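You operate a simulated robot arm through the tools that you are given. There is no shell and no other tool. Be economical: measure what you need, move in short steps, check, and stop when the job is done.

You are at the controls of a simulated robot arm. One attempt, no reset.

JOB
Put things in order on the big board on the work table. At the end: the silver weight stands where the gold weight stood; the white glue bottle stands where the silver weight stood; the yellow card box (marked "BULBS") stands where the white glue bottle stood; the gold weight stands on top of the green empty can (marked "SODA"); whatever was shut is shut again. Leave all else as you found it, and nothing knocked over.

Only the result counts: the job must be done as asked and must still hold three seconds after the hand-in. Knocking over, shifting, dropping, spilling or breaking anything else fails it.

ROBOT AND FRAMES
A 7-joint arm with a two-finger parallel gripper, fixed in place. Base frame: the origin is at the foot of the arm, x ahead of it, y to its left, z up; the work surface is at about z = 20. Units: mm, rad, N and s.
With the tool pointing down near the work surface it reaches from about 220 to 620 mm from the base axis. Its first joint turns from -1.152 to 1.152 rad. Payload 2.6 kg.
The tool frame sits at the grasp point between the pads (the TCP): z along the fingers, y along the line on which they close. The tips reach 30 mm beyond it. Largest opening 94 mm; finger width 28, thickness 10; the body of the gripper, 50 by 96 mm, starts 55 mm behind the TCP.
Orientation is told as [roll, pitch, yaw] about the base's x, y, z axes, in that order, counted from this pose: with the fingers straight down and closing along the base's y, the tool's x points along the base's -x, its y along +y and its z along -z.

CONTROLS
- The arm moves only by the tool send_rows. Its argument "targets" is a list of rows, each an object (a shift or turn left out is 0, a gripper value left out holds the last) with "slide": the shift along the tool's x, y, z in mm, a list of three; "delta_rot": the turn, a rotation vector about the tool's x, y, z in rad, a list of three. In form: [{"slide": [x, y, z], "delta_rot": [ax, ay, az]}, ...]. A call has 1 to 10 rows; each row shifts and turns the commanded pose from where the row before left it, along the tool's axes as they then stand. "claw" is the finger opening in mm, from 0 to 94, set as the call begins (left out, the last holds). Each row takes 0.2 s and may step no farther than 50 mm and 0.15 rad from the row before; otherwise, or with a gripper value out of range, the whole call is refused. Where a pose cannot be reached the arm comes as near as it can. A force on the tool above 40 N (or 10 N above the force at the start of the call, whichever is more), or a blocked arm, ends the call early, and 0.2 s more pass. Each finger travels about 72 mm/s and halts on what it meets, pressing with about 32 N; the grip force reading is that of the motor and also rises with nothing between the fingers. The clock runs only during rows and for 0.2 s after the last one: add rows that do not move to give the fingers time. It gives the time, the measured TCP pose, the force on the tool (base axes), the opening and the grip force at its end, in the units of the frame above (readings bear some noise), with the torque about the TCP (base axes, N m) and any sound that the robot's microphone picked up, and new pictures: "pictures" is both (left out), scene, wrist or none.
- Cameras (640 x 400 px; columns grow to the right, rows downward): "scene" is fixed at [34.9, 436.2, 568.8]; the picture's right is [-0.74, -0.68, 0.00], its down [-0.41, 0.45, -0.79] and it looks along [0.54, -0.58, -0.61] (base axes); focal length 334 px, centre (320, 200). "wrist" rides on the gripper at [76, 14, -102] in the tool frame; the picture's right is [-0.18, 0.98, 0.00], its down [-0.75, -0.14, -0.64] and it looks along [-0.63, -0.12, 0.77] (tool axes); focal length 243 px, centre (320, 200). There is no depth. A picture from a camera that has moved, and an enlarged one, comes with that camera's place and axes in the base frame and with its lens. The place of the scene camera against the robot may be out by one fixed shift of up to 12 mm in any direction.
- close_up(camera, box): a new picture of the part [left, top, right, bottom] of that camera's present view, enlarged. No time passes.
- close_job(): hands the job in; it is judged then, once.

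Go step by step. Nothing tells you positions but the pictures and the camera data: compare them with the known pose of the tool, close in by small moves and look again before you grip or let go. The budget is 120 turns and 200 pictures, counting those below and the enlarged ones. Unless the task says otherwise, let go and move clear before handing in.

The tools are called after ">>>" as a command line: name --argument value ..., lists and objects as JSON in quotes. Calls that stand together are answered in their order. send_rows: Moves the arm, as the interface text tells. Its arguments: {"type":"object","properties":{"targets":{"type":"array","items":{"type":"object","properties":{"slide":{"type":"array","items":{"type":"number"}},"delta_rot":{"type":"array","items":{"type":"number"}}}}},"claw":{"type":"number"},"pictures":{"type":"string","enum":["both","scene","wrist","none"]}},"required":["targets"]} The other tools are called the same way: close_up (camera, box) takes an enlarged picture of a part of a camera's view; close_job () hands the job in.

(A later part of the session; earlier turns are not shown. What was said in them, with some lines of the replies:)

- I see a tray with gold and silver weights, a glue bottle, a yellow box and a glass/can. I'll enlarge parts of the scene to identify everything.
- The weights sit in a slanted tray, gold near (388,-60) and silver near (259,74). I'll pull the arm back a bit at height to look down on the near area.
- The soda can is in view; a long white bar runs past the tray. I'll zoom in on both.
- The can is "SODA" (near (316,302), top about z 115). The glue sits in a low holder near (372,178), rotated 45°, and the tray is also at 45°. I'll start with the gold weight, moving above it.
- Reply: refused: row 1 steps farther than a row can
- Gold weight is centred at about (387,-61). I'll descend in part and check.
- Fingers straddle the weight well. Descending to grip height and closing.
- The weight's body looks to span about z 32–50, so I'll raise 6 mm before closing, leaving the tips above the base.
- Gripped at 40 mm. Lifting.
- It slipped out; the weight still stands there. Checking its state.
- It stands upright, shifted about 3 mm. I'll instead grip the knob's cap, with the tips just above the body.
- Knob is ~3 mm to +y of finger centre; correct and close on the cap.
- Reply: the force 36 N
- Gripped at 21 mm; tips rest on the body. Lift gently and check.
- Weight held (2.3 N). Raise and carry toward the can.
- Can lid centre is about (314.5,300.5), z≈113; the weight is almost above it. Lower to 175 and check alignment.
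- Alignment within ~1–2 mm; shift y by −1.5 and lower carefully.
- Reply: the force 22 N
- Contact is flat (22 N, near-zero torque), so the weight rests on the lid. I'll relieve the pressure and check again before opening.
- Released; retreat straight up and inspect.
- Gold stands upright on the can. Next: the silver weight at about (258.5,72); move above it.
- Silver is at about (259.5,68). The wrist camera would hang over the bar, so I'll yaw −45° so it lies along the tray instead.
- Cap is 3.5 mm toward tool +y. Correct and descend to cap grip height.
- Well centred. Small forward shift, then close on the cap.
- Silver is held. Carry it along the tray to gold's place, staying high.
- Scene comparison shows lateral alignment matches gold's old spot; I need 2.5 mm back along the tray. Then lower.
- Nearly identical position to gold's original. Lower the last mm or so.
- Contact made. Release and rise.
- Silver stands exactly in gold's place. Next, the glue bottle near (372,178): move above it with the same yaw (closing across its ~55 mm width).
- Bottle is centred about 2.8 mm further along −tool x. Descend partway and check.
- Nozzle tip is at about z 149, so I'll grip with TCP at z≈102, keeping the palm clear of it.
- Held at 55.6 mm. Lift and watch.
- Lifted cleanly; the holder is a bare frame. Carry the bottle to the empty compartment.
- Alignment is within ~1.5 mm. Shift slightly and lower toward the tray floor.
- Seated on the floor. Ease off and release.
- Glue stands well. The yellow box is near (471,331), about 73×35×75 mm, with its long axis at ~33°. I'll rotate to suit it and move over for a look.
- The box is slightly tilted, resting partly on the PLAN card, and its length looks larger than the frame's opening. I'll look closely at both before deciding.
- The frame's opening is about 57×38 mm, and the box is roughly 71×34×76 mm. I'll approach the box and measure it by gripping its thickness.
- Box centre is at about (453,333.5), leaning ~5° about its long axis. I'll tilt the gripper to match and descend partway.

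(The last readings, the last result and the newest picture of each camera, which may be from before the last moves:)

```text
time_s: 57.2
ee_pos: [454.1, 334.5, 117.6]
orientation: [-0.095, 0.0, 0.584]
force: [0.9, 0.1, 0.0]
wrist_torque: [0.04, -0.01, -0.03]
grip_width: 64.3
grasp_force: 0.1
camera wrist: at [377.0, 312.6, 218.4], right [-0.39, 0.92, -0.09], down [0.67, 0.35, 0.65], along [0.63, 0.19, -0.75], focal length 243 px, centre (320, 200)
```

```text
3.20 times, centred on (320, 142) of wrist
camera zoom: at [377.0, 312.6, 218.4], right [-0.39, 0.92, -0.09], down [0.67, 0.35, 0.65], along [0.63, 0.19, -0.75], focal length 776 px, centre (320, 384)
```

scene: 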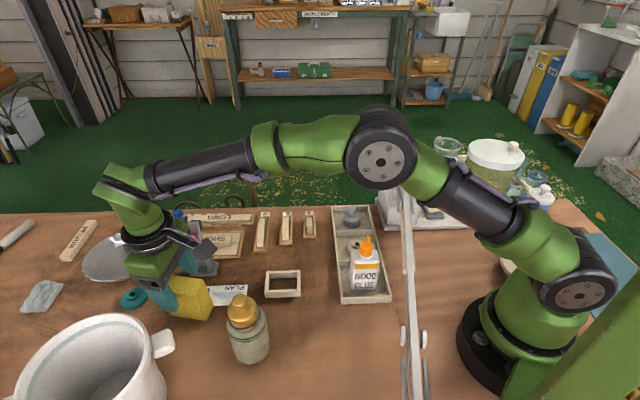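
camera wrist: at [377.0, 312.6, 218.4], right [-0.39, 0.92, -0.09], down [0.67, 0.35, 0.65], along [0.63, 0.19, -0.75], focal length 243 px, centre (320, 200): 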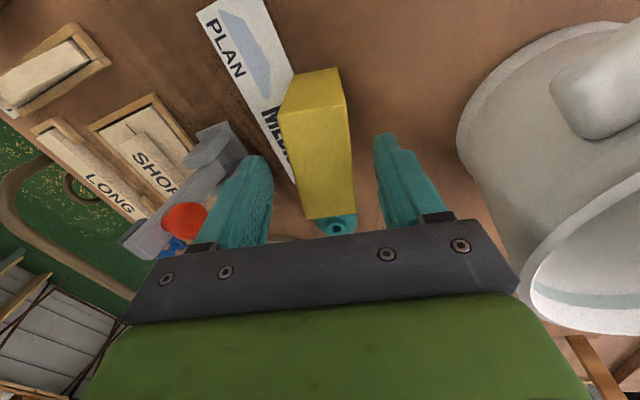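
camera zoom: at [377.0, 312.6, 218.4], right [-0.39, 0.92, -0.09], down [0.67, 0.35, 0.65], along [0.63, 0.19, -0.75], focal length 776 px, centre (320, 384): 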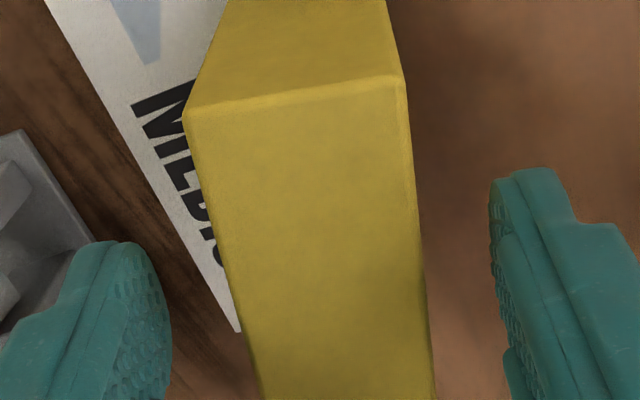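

Tilt matches nicely. Descend to z≈82 and close.

>>> send_rows --targets '[{"slide": [0, 1.7, 18]}, {"slide": [0, 1.6, 17]}, {}]' --pictures "none"

>>> send_rows --targets '[{}, {}, {}, {}]' --claw 20 --pictures "both"

>>> close_up --camera "scene" --box '[110, 190, 270, 330]'

```text
time_s: 58.0
ee_pos: [454.0, 334.1, 82.7]
orientation: [-0.094, 0.0, 0.585]
force: [-0.2, -0.1, 0.0]
wrist_torque: [-0.01, -0.01, 0.03]
grip_width: 63.9
grasp_force: 0.0
```

```text
time_s: 59.0
ee_pos: [455.2, 333.4, 83.3]
orientation: [-0.094, 0.001, 0.585]
force: [0.1, 0.0, 0.5]
wrist_torque: [0.04, 0.02, -0.01]
grip_width: 37.2
grasp_force: 31.8
camera wrist: at [376.8, 313.4, 183.6], right [-0.39, 0.92, -0.09], down [0.67, 0.35, 0.65], along [0.63, 0.19, -0.75], focal length 243 px, centre (320, 200)
```

scene: 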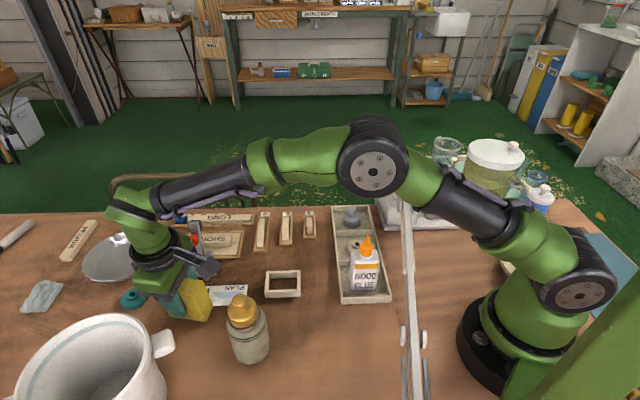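
wrist: 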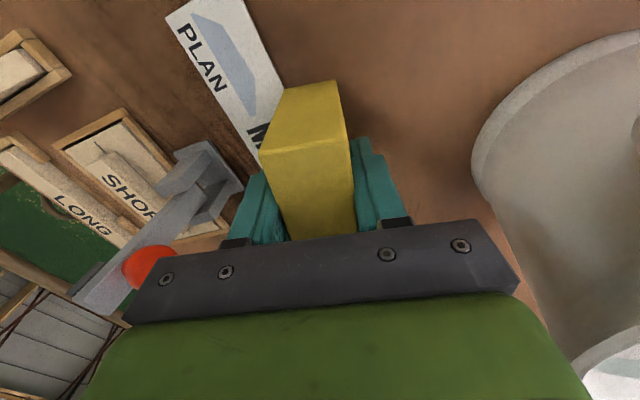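

```text
2.86 times, centred on (190, 260) of scene
camera zoom: at [34.9, 436.2, 568.8], right [-0.74, -0.68, 0.0], down [-0.41, 0.45, -0.79], along [0.54, -0.58, -0.61], focal length 954 px, centre (691, 29)
```

zoom: 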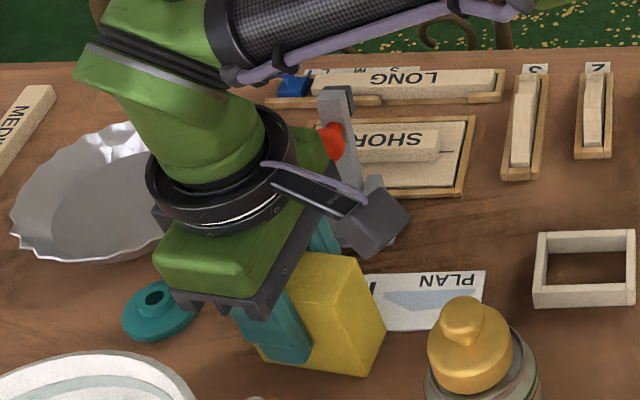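

Gripped at 37 mm. Lift vertically.

>>> send_rows --targets '[{"slide": [0, -0.4, -4]}, {"slide": [0, -1, -10]}, {"slide": [0, -3, -30]}, {"slide": [0, -4, -42]}, {"slide": [0, -3, -32]}, {"delta_rot": [-0.095, 0, 0]}, {}, {}]' --pictures "both"

>>> close_up --camera "scene" --box '[110, 190, 270, 330]'

```text
time_s: 60.8
ee_pos: [453.7, 333.1, 199.3]
orientation: [-0.001, 0.001, 0.584]
force: [-0.8, 0.4, 0.3]
wrist_torque: [0.02, 0.03, 0.01]
grip_width: 37.2
grasp_force: 32.1
camera wrist: at [381.9, 303.7, 301.8], right [-0.39, 0.92, 0.0], down [0.71, 0.3, 0.64], along [0.59, 0.25, -0.77], focal length 243 px, centre (320, 200)
```

scene: 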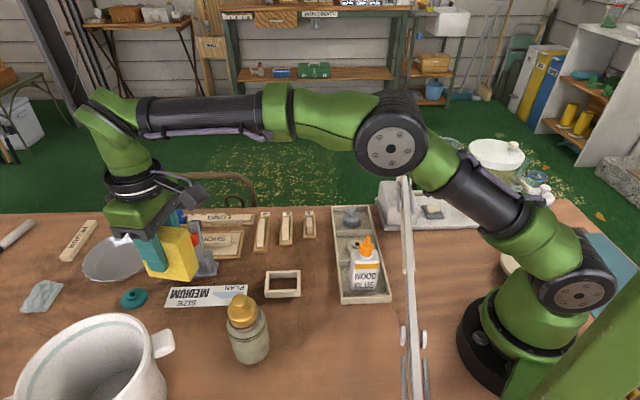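
wrist: 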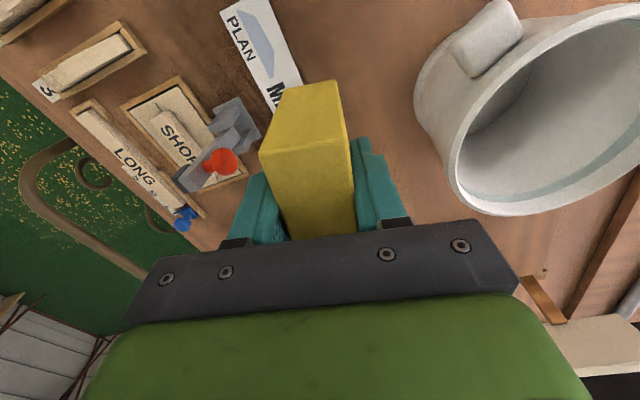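

```text
2.86 times, centred on (190, 260) of scene
camera zoom: at [34.9, 436.2, 568.8], right [-0.74, -0.68, 0.0], down [-0.41, 0.45, -0.79], along [0.54, -0.58, -0.61], focal length 954 px, centre (691, 29)
```

zoom: 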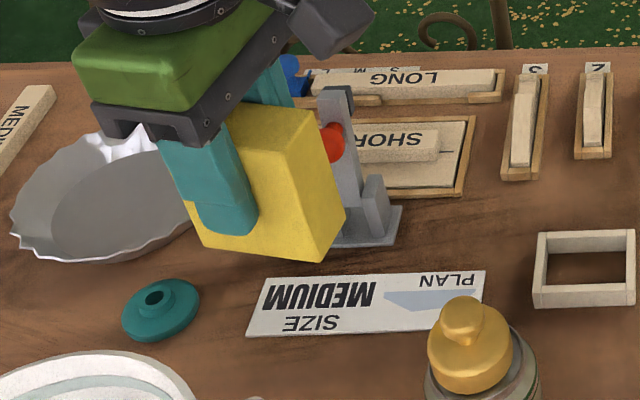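

Card undisturbed. The box is too long for the frame's opening, so it will stand centred on top of it, lined up with the frame. Turning to 45° and carrying it over.

>>> send_rows --targets '[{"delta_rot": [0, 0, -0.1]}, {"delta_rot": [0, 0, -0.1]}, {"slide": [42, -13.7, 0]}, {"slide": [42, -13.7, 0]}, {"slide": [42, -13.7, 0]}, {"slide": [42, -13.7, 0]}, {}, {}]'

>>> close_up --camera "scene" --box '[220, 190, 340, 310]'

>>> close_up --camera "wrist" --box '[220, 30, 420, 155]'

```text
time_s: 62.6
ee_pos: [373.3, 177.2, 200.3]
orientation: [0.0, 0.001, 0.784]
force: [-0.3, 0.4, 0.0]
wrist_torque: [0.0, 0.0, -0.02]
grip_width: 37.3
grasp_force: 31.7
camera wrist: at [308.2, 133.9, 301.8], right [-0.56, 0.83, 0.0], down [0.63, 0.43, 0.64], along [0.53, 0.36, -0.77], focal length 243 px, centre (320, 200)
```

scene: 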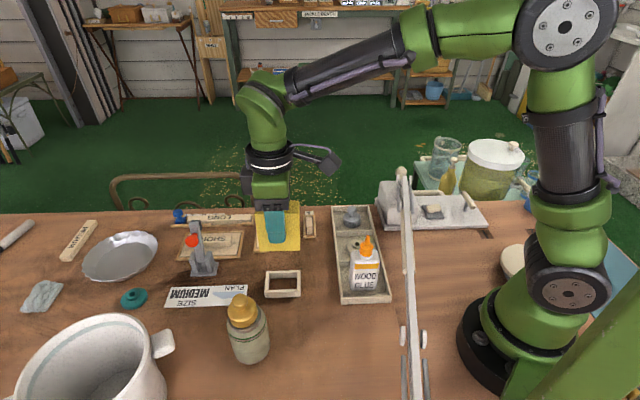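
wrist: 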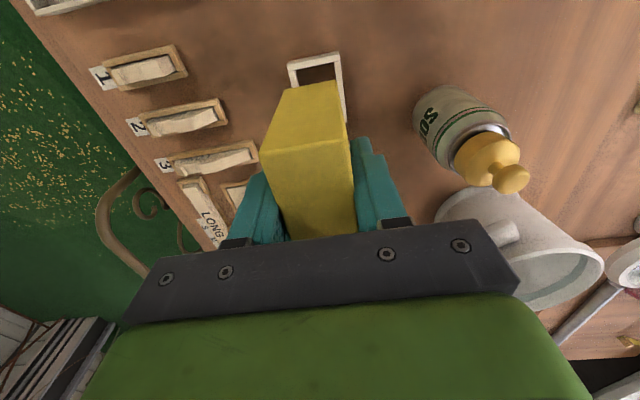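

```text
3.33 times, centred on (280, 250) of scene
camera zoom: at [34.9, 436.2, 568.8], right [-0.74, -0.68, 0.0], down [-0.41, 0.45, -0.79], along [0.54, -0.58, -0.61], focal length 1113 px, centre (453, 33)
```

zoom: 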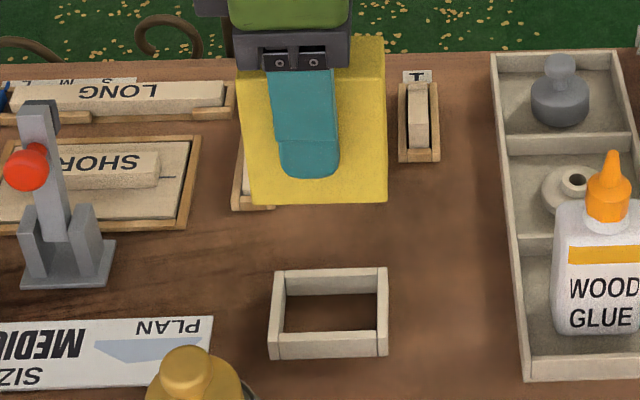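

```text
3.20 times, centred on (320, 92) of wrist
camera zoom: at [308.2, 133.9, 301.8], right [-0.56, 0.83, 0.0], down [0.63, 0.43, 0.64], along [0.53, 0.36, -0.77], focal length 776 px, centre (320, 544)
```

zoom: 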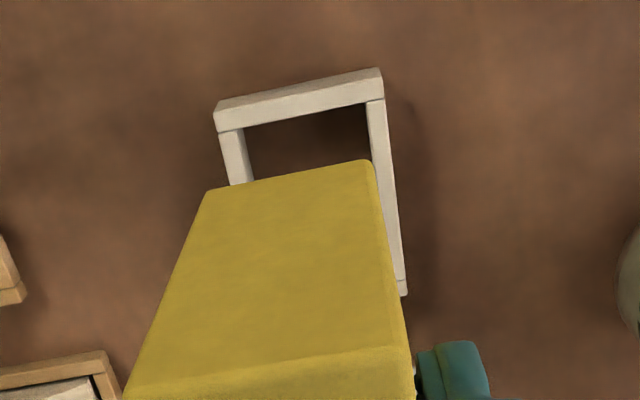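

Alignment is close. Lower to just above the frame and check.

>>> send_rows --targets '[{"slide": [0, 0, 40]}, {"slide": [0, 0, 30]}, {}, {}]' --pictures "none"

>>> close_up --camera "scene" --box '[220, 220, 340, 310]'

>>> close_up --camera "wrist" --box '[220, 30, 420, 155]'

```text
time_s: 63.6
ee_pos: [373.4, 175.8, 128.9]
orientation: [-0.001, -0.001, 0.784]
force: [-0.1, 0.0, -0.9]
wrist_torque: [0.01, -0.02, 0.0]
grip_width: 37.2
grasp_force: 31.6
```

```text
4.44 times, centred on (280, 265) of scene
camera zoom: at [34.9, 436.2, 568.8], right [-0.74, -0.68, 0.0], down [-0.41, 0.45, -0.79], along [0.54, -0.58, -0.61], focal length 1484 px, centre (498, -89)
```

zoom: 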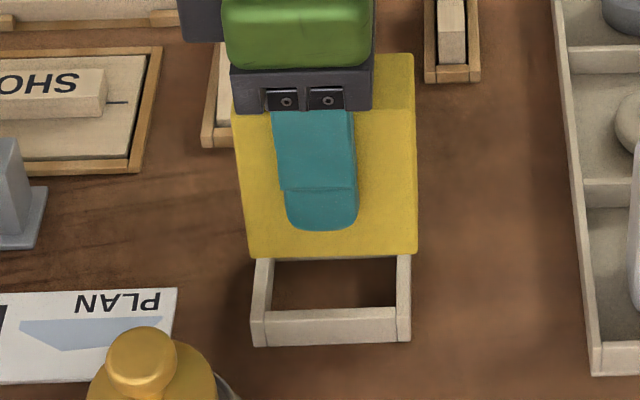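

```text
3.20 times, centred on (320, 92) of wrist
camera zoom: at [307.9, 133.4, 231.4], right [-0.56, 0.83, 0.0], down [0.63, 0.43, 0.64], along [0.53, 0.36, -0.77], focal length 776 px, centre (320, 544)
```

zoom: 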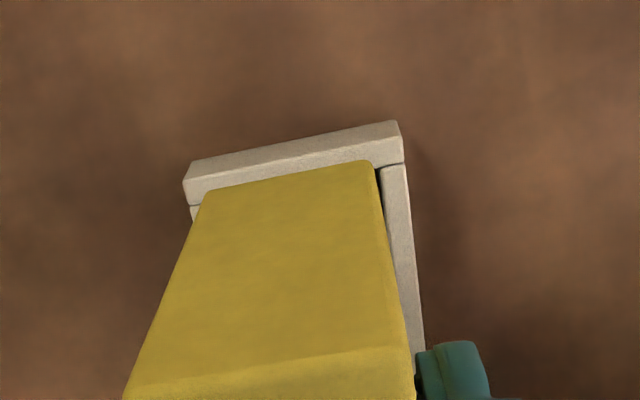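

Box needs ~3.5 mm shift away from the robot along the frame's length. Correct and lower close.

>>> send_rows --targets '[{"slide": [-3.5, 0, 10]}, {"slide": [0, 0, 14]}, {}, {}]' --pictures "none"

>>> close_up --camera "scene" --box '[220, 220, 340, 310]'

>>> close_up --camera "wrist" --box '[220, 30, 420, 155]'

```text
time_s: 64.6
ee_pos: [376.4, 178.3, 104.5]
orientation: [-0.001, 0.001, 0.784]
force: [-0.7, 0.8, -0.9]
wrist_torque: [0.05, -0.01, -0.01]
grip_width: 37.2
grasp_force: 31.6
```

```text
4.44 times, centred on (280, 265) of scene
camera zoom: at [34.9, 436.2, 568.8], right [-0.74, -0.68, 0.0], down [-0.41, 0.45, -0.79], along [0.54, -0.58, -0.61], focal length 1484 px, centre (498, -89)
```

zoom: 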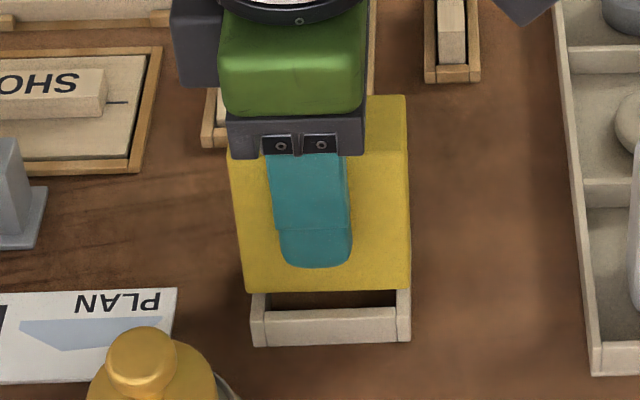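

```text
3.20 times, centred on (320, 92) of wrist
camera zoom: at [311.4, 135.7, 207.7], right [-0.56, 0.83, 0.0], down [0.63, 0.43, 0.64], along [0.53, 0.36, -0.77], focal length 776 px, centre (320, 544)
```

zoom: 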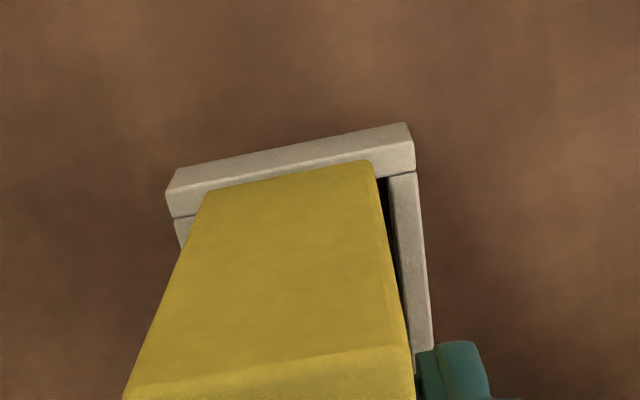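

Well aligned. Lower gently to contact.

>>> send_rows --targets '[{"slide": [0, 0.5, 3]}, {"slide": [0, 0, 2]}, {}, {}]' --pictures "none"

>>> send_rows --targets '[{"slide": [0, 0, 2]}, {}]' --pictures "none"

>>> send_rows --targets '[{"slide": [0, 0, 1]}, {}]' --pictures "none"

>>> close_up --camera "scene" --box '[220, 220, 340, 310]'

```text
time_s: 65.6
ee_pos: [374.8, 179.1, 100.0]
orientation: [0.001, 0.0, 0.785]
force: [-0.2, -0.1, 0.2]
wrist_torque: [0.0, -0.02, -0.05]
grip_width: 37.3
grasp_force: 32.2
```

```text
time_s: 66.2
ee_pos: [375.2, 178.3, 98.4]
orientation: [0.0, 0.0, 0.786]
force: [0.0, -0.7, 7.3]
wrist_torque: [-0.23, 0.24, -0.05]
grip_width: 36.9
grasp_force: 32.1
```

```text
time_s: 66.8
ee_pos: [376.6, 178.8, 97.3]
orientation: [0.0, 0.0, 0.785]
force: [-2.5, -0.9, 18.6]
wrist_torque: [-0.5, 0.61, -0.04]
grip_width: 37.2
grasp_force: 31.8
```

```text
4.44 times, centred on (280, 265) of scene
camera zoom: at [34.8, 436.2, 568.9], right [-0.74, -0.68, 0.0], down [-0.41, 0.45, -0.79], along [0.54, -0.58, -0.61], focal length 1484 px, centre (498, -89)
```

zoom: 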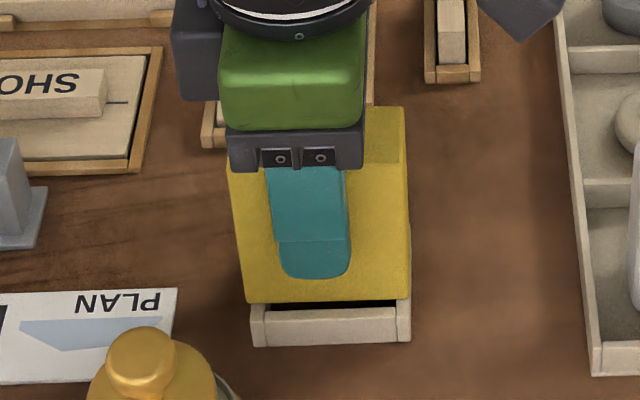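

Touching at the near end first; the box sits ~3 mm toward the back. Lift slightly, shift, and re-seat.

>>> send_rows --targets '[{"slide": [0, 0, -4]}, {"slide": [0, 3, 0]}, {"slide": [0, 0, 3]}, {}, {}]' --pictures "none"

>>> close_up --camera "scene" --box '[248, 240, 312, 305]'

>>> close_up --camera "wrist" --box '[240, 40, 400, 140]'

```text
time_s: 68.0
ee_pos: [374.6, 180.4, 97.2]
orientation: [0.0, 0.001, 0.785]
force: [-0.1, -0.1, 2.1]
wrist_torque: [-0.06, 0.08, 0.01]
grip_width: 37.0
grasp_force: 31.9
```

```text
6.15 times, centred on (280, 272) of scene
camera zoom: at [34.9, 436.2, 568.8], right [-0.74, -0.68, 0.0], down [-0.41, 0.45, -0.79], along [0.54, -0.58, -0.61], focal length 2054 px, centre (566, -246)
```

zoom: 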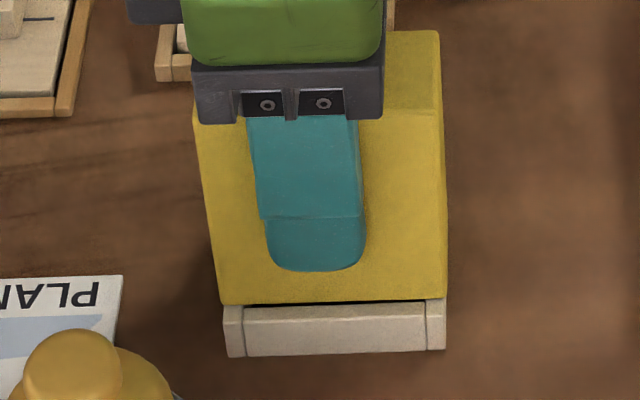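

```text
4.00 times, centred on (320, 90) of wrist
camera zoom: at [308.9, 138.0, 201.1], right [-0.56, 0.83, 0.0], down [0.63, 0.43, 0.64], along [0.53, 0.36, -0.77], focal length 970 px, centre (320, 640)
```

zoom: 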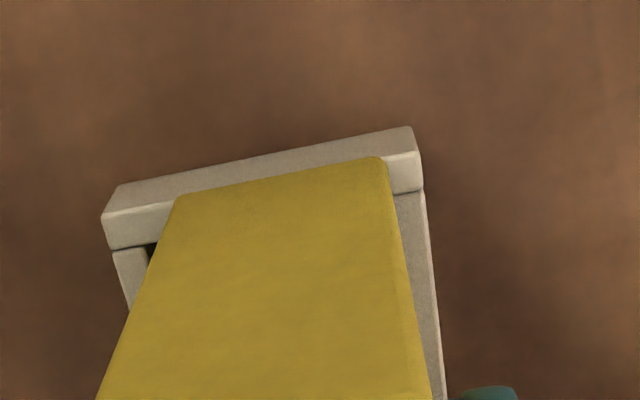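

The wrist view is clearer: the end is flush with the frame, but the box is now ~4 mm too far to +tool y. Shift back and re-seat.

>>> send_rows --targets '[{"slide": [0, 0, -3]}, {"slide": [0, -3.7, 0]}, {"slide": [0, 0, 3]}, {}, {}]' --pictures "none"

>>> close_up --camera "scene" --box '[248, 240, 312, 305]'

>>> close_up --camera "wrist" --box '[240, 40, 400, 140]'

```text
time_s: 69.2
ee_pos: [376.1, 177.6, 98.8]
orientation: [0.0, -0.002, 0.786]
force: [0.5, 0.4, 1.3]
wrist_torque: [-0.05, 0.04, -0.02]
grip_width: 37.1
grasp_force: 32.1
```

```text
6.15 times, centred on (280, 272) of scene
camera zoom: at [34.9, 436.2, 568.8], right [-0.74, -0.68, 0.0], down [-0.41, 0.45, -0.79], along [0.54, -0.58, -0.61], focal length 2054 px, centre (566, -246)
```

zoom: 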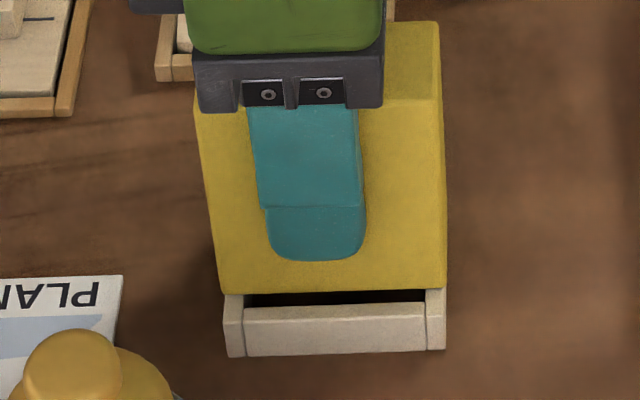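

```text
4.00 times, centred on (320, 90) of wrist
camera zoom: at [311.7, 135.4, 201.1], right [-0.56, 0.83, 0.0], down [0.63, 0.43, 0.64], along [0.53, 0.36, -0.77], focal length 970 px, centre (320, 640)
```

zoom: 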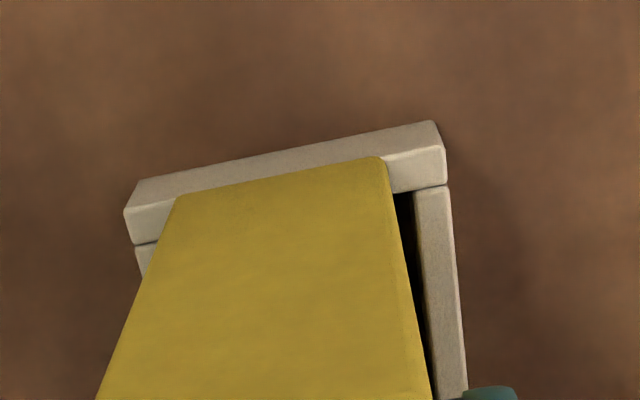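

Centred now. Seat with a touch more, then release.

>>> send_rows --targets '[{"slide": [0, 0, 0.7]}, {}]' --pictures "none"

>>> send_rows --targets '[{}, {}, {}]' --claw 50 --pictures "none"

>>> send_rows --targets '[{"slide": [0, 0, -15]}, {"slide": [0, 0, -35]}, {"slide": [0, 0, -45]}, {"slide": [0, 0, -45]}, {}]' --pictures "both"

>>> close_up --camera "scene" --box '[230, 220, 330, 310]'

>>> close_up --camera "wrist" --box '[220, 30, 420, 155]'

```text
time_s: 69.8
ee_pos: [375.6, 178.5, 98.6]
orientation: [-0.002, 0.001, 0.785]
force: [0.1, 0.3, 2.5]
wrist_torque: [-0.05, 0.07, 0.02]
grip_width: 36.9
grasp_force: 32.2
```

```text
time_s: 70.6
ee_pos: [375.7, 177.9, 97.0]
orientation: [0.001, 0.0, 0.784]
force: [-0.5, 0.9, 0.8]
wrist_torque: [-0.01, 0.0, -0.01]
grip_width: 50.0
grasp_force: 0.0
```

```text
time_s: 71.8
ee_pos: [376.6, 177.2, 236.9]
orientation: [0.001, -0.001, 0.785]
force: [0.7, 0.4, -0.1]
wrist_torque: [-0.02, -0.06, -0.01]
grip_width: 50.2
grasp_force: 0.1
camera wrist: at [313.6, 134.5, 339.4], right [-0.56, 0.83, 0.0], down [0.63, 0.43, 0.64], along [0.53, 0.36, -0.77], focal length 243 px, centre (320, 200)
```

scene: 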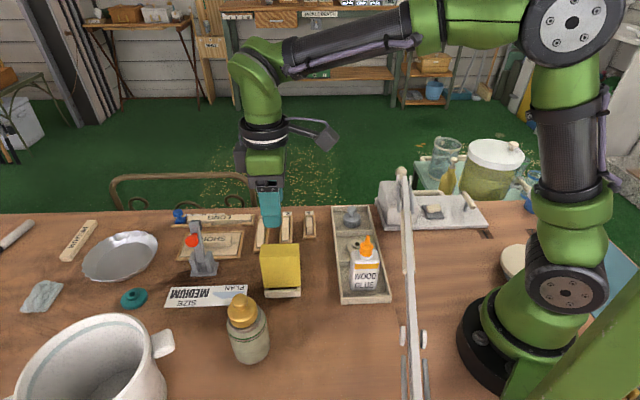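
wrist: 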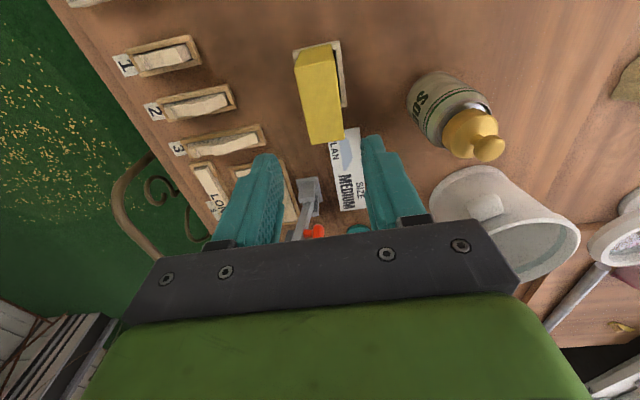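

```text
4.44 times, centred on (280, 265) of scene
camera zoom: at [34.9, 436.2, 568.8], right [-0.74, -0.68, 0.0], down [-0.41, 0.45, -0.79], along [0.54, -0.58, -0.61], focal length 1484 px, centre (498, -89)
```

zoom: 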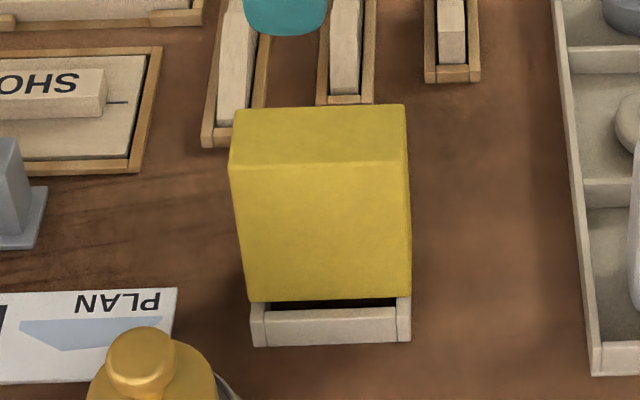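

```text
3.20 times, centred on (320, 92) of wrist
camera zoom: at [313.6, 134.5, 339.4], right [-0.56, 0.83, 0.0], down [0.63, 0.43, 0.64], along [0.53, 0.36, -0.77], focal length 776 px, centre (320, 544)
```

zoom: 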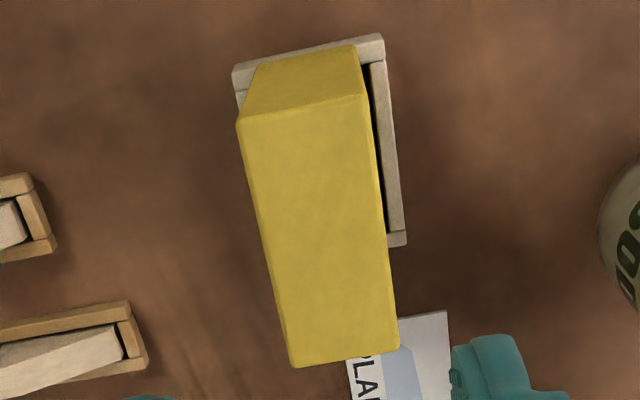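

Box stands upright and centred on the frame. Raise the arm clear and make a final check.

>>> send_rows --targets '[{"slide": [0, 0, -40]}, {"slide": [0, 0, -40]}, {}, {}, {}]' --pictures "scene"

>>> close_up --camera "scene" --box '[150, 200, 400, 370]'

>>> close_up --camera "wrist" --box '[240, 0, 480, 150]'

```text
time_s: 73.0
ee_pos: [376.0, 178.2, 318.3]
orientation: [-0.001, 0.0, 0.784]
force: [-1.1, 0.3, -0.3]
wrist_torque: [-0.01, -0.04, 0.0]
grip_width: 50.1
grasp_force: 0.0
```

scene: 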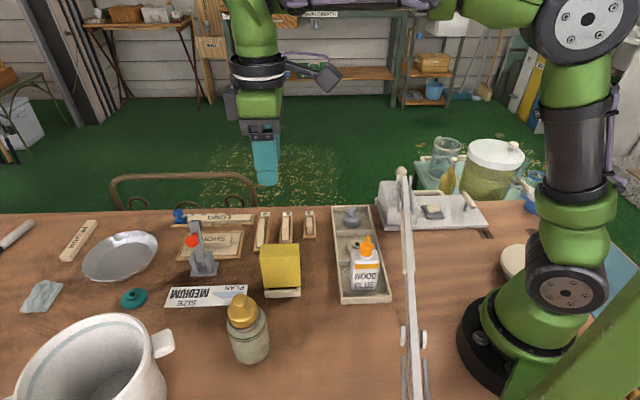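

```text
2.35 times, centred on (275, 285) of scene
camera zoom: at [34.9, 436.2, 568.8], right [-0.74, -0.68, 0.0], down [-0.41, 0.45, -0.79], along [0.54, -0.58, -0.61], focal length 785 px, centre (426, 0)
```

zoom: 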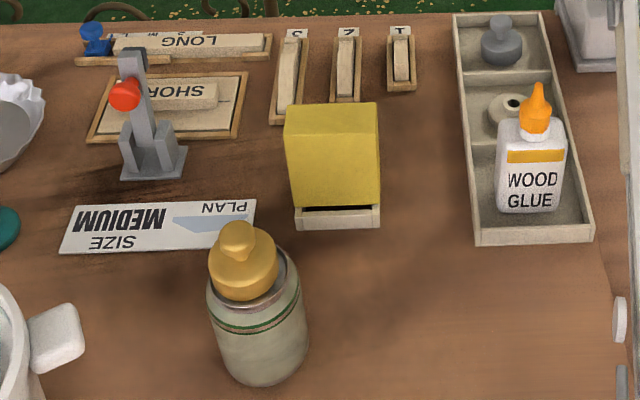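

```text
2.67 times, centred on (360, 75) of wrist
camera zoom: at [311.7, 135.0, 420.8], right [-0.56, 0.83, 0.0], down [0.63, 0.43, 0.64], along [0.53, 0.36, -0.77], focal length 647 px, centre (213, 533)
```

zoom: 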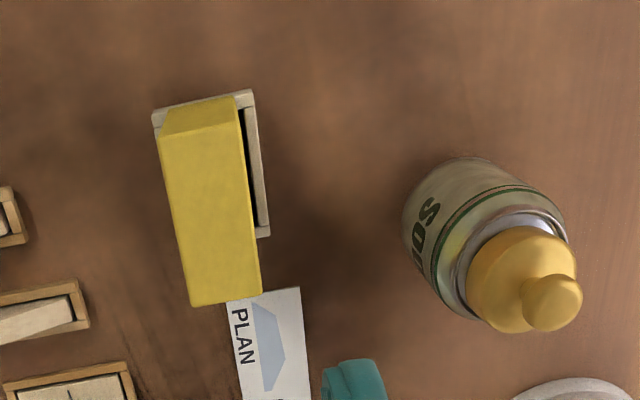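

Everything stands where asked, nothing else has been disturbed and the arm is clear, so I'm handing in.

>>> close_job

```text
The job is handed in.
```

The job is handed in, and in the last pictures all four items were standing in their new places; the yellow box is the one I'm less sure of.

- **Silver weight:** it stands in the gold weight's old compartment, and the pictures match the original position closely.
- **Glue bottle:** it stands in the silver weight's old compartment, upright with its cap on.
- **Yellow box:** it stands on top of the small wooden frame that held the glue, centred and lined up with it. It is too long (about 74 mm) to fit inside the frame, so it rests on the frame's two ends.
- **Gold weight:** it stands upright on the "SODA" can, about 3 mm off the can's centre. My first grip on it slipped, but it stayed upright in its compartment.

I opened nothing, so there was nothing to shut. I saw nothing else moved or knocked over.
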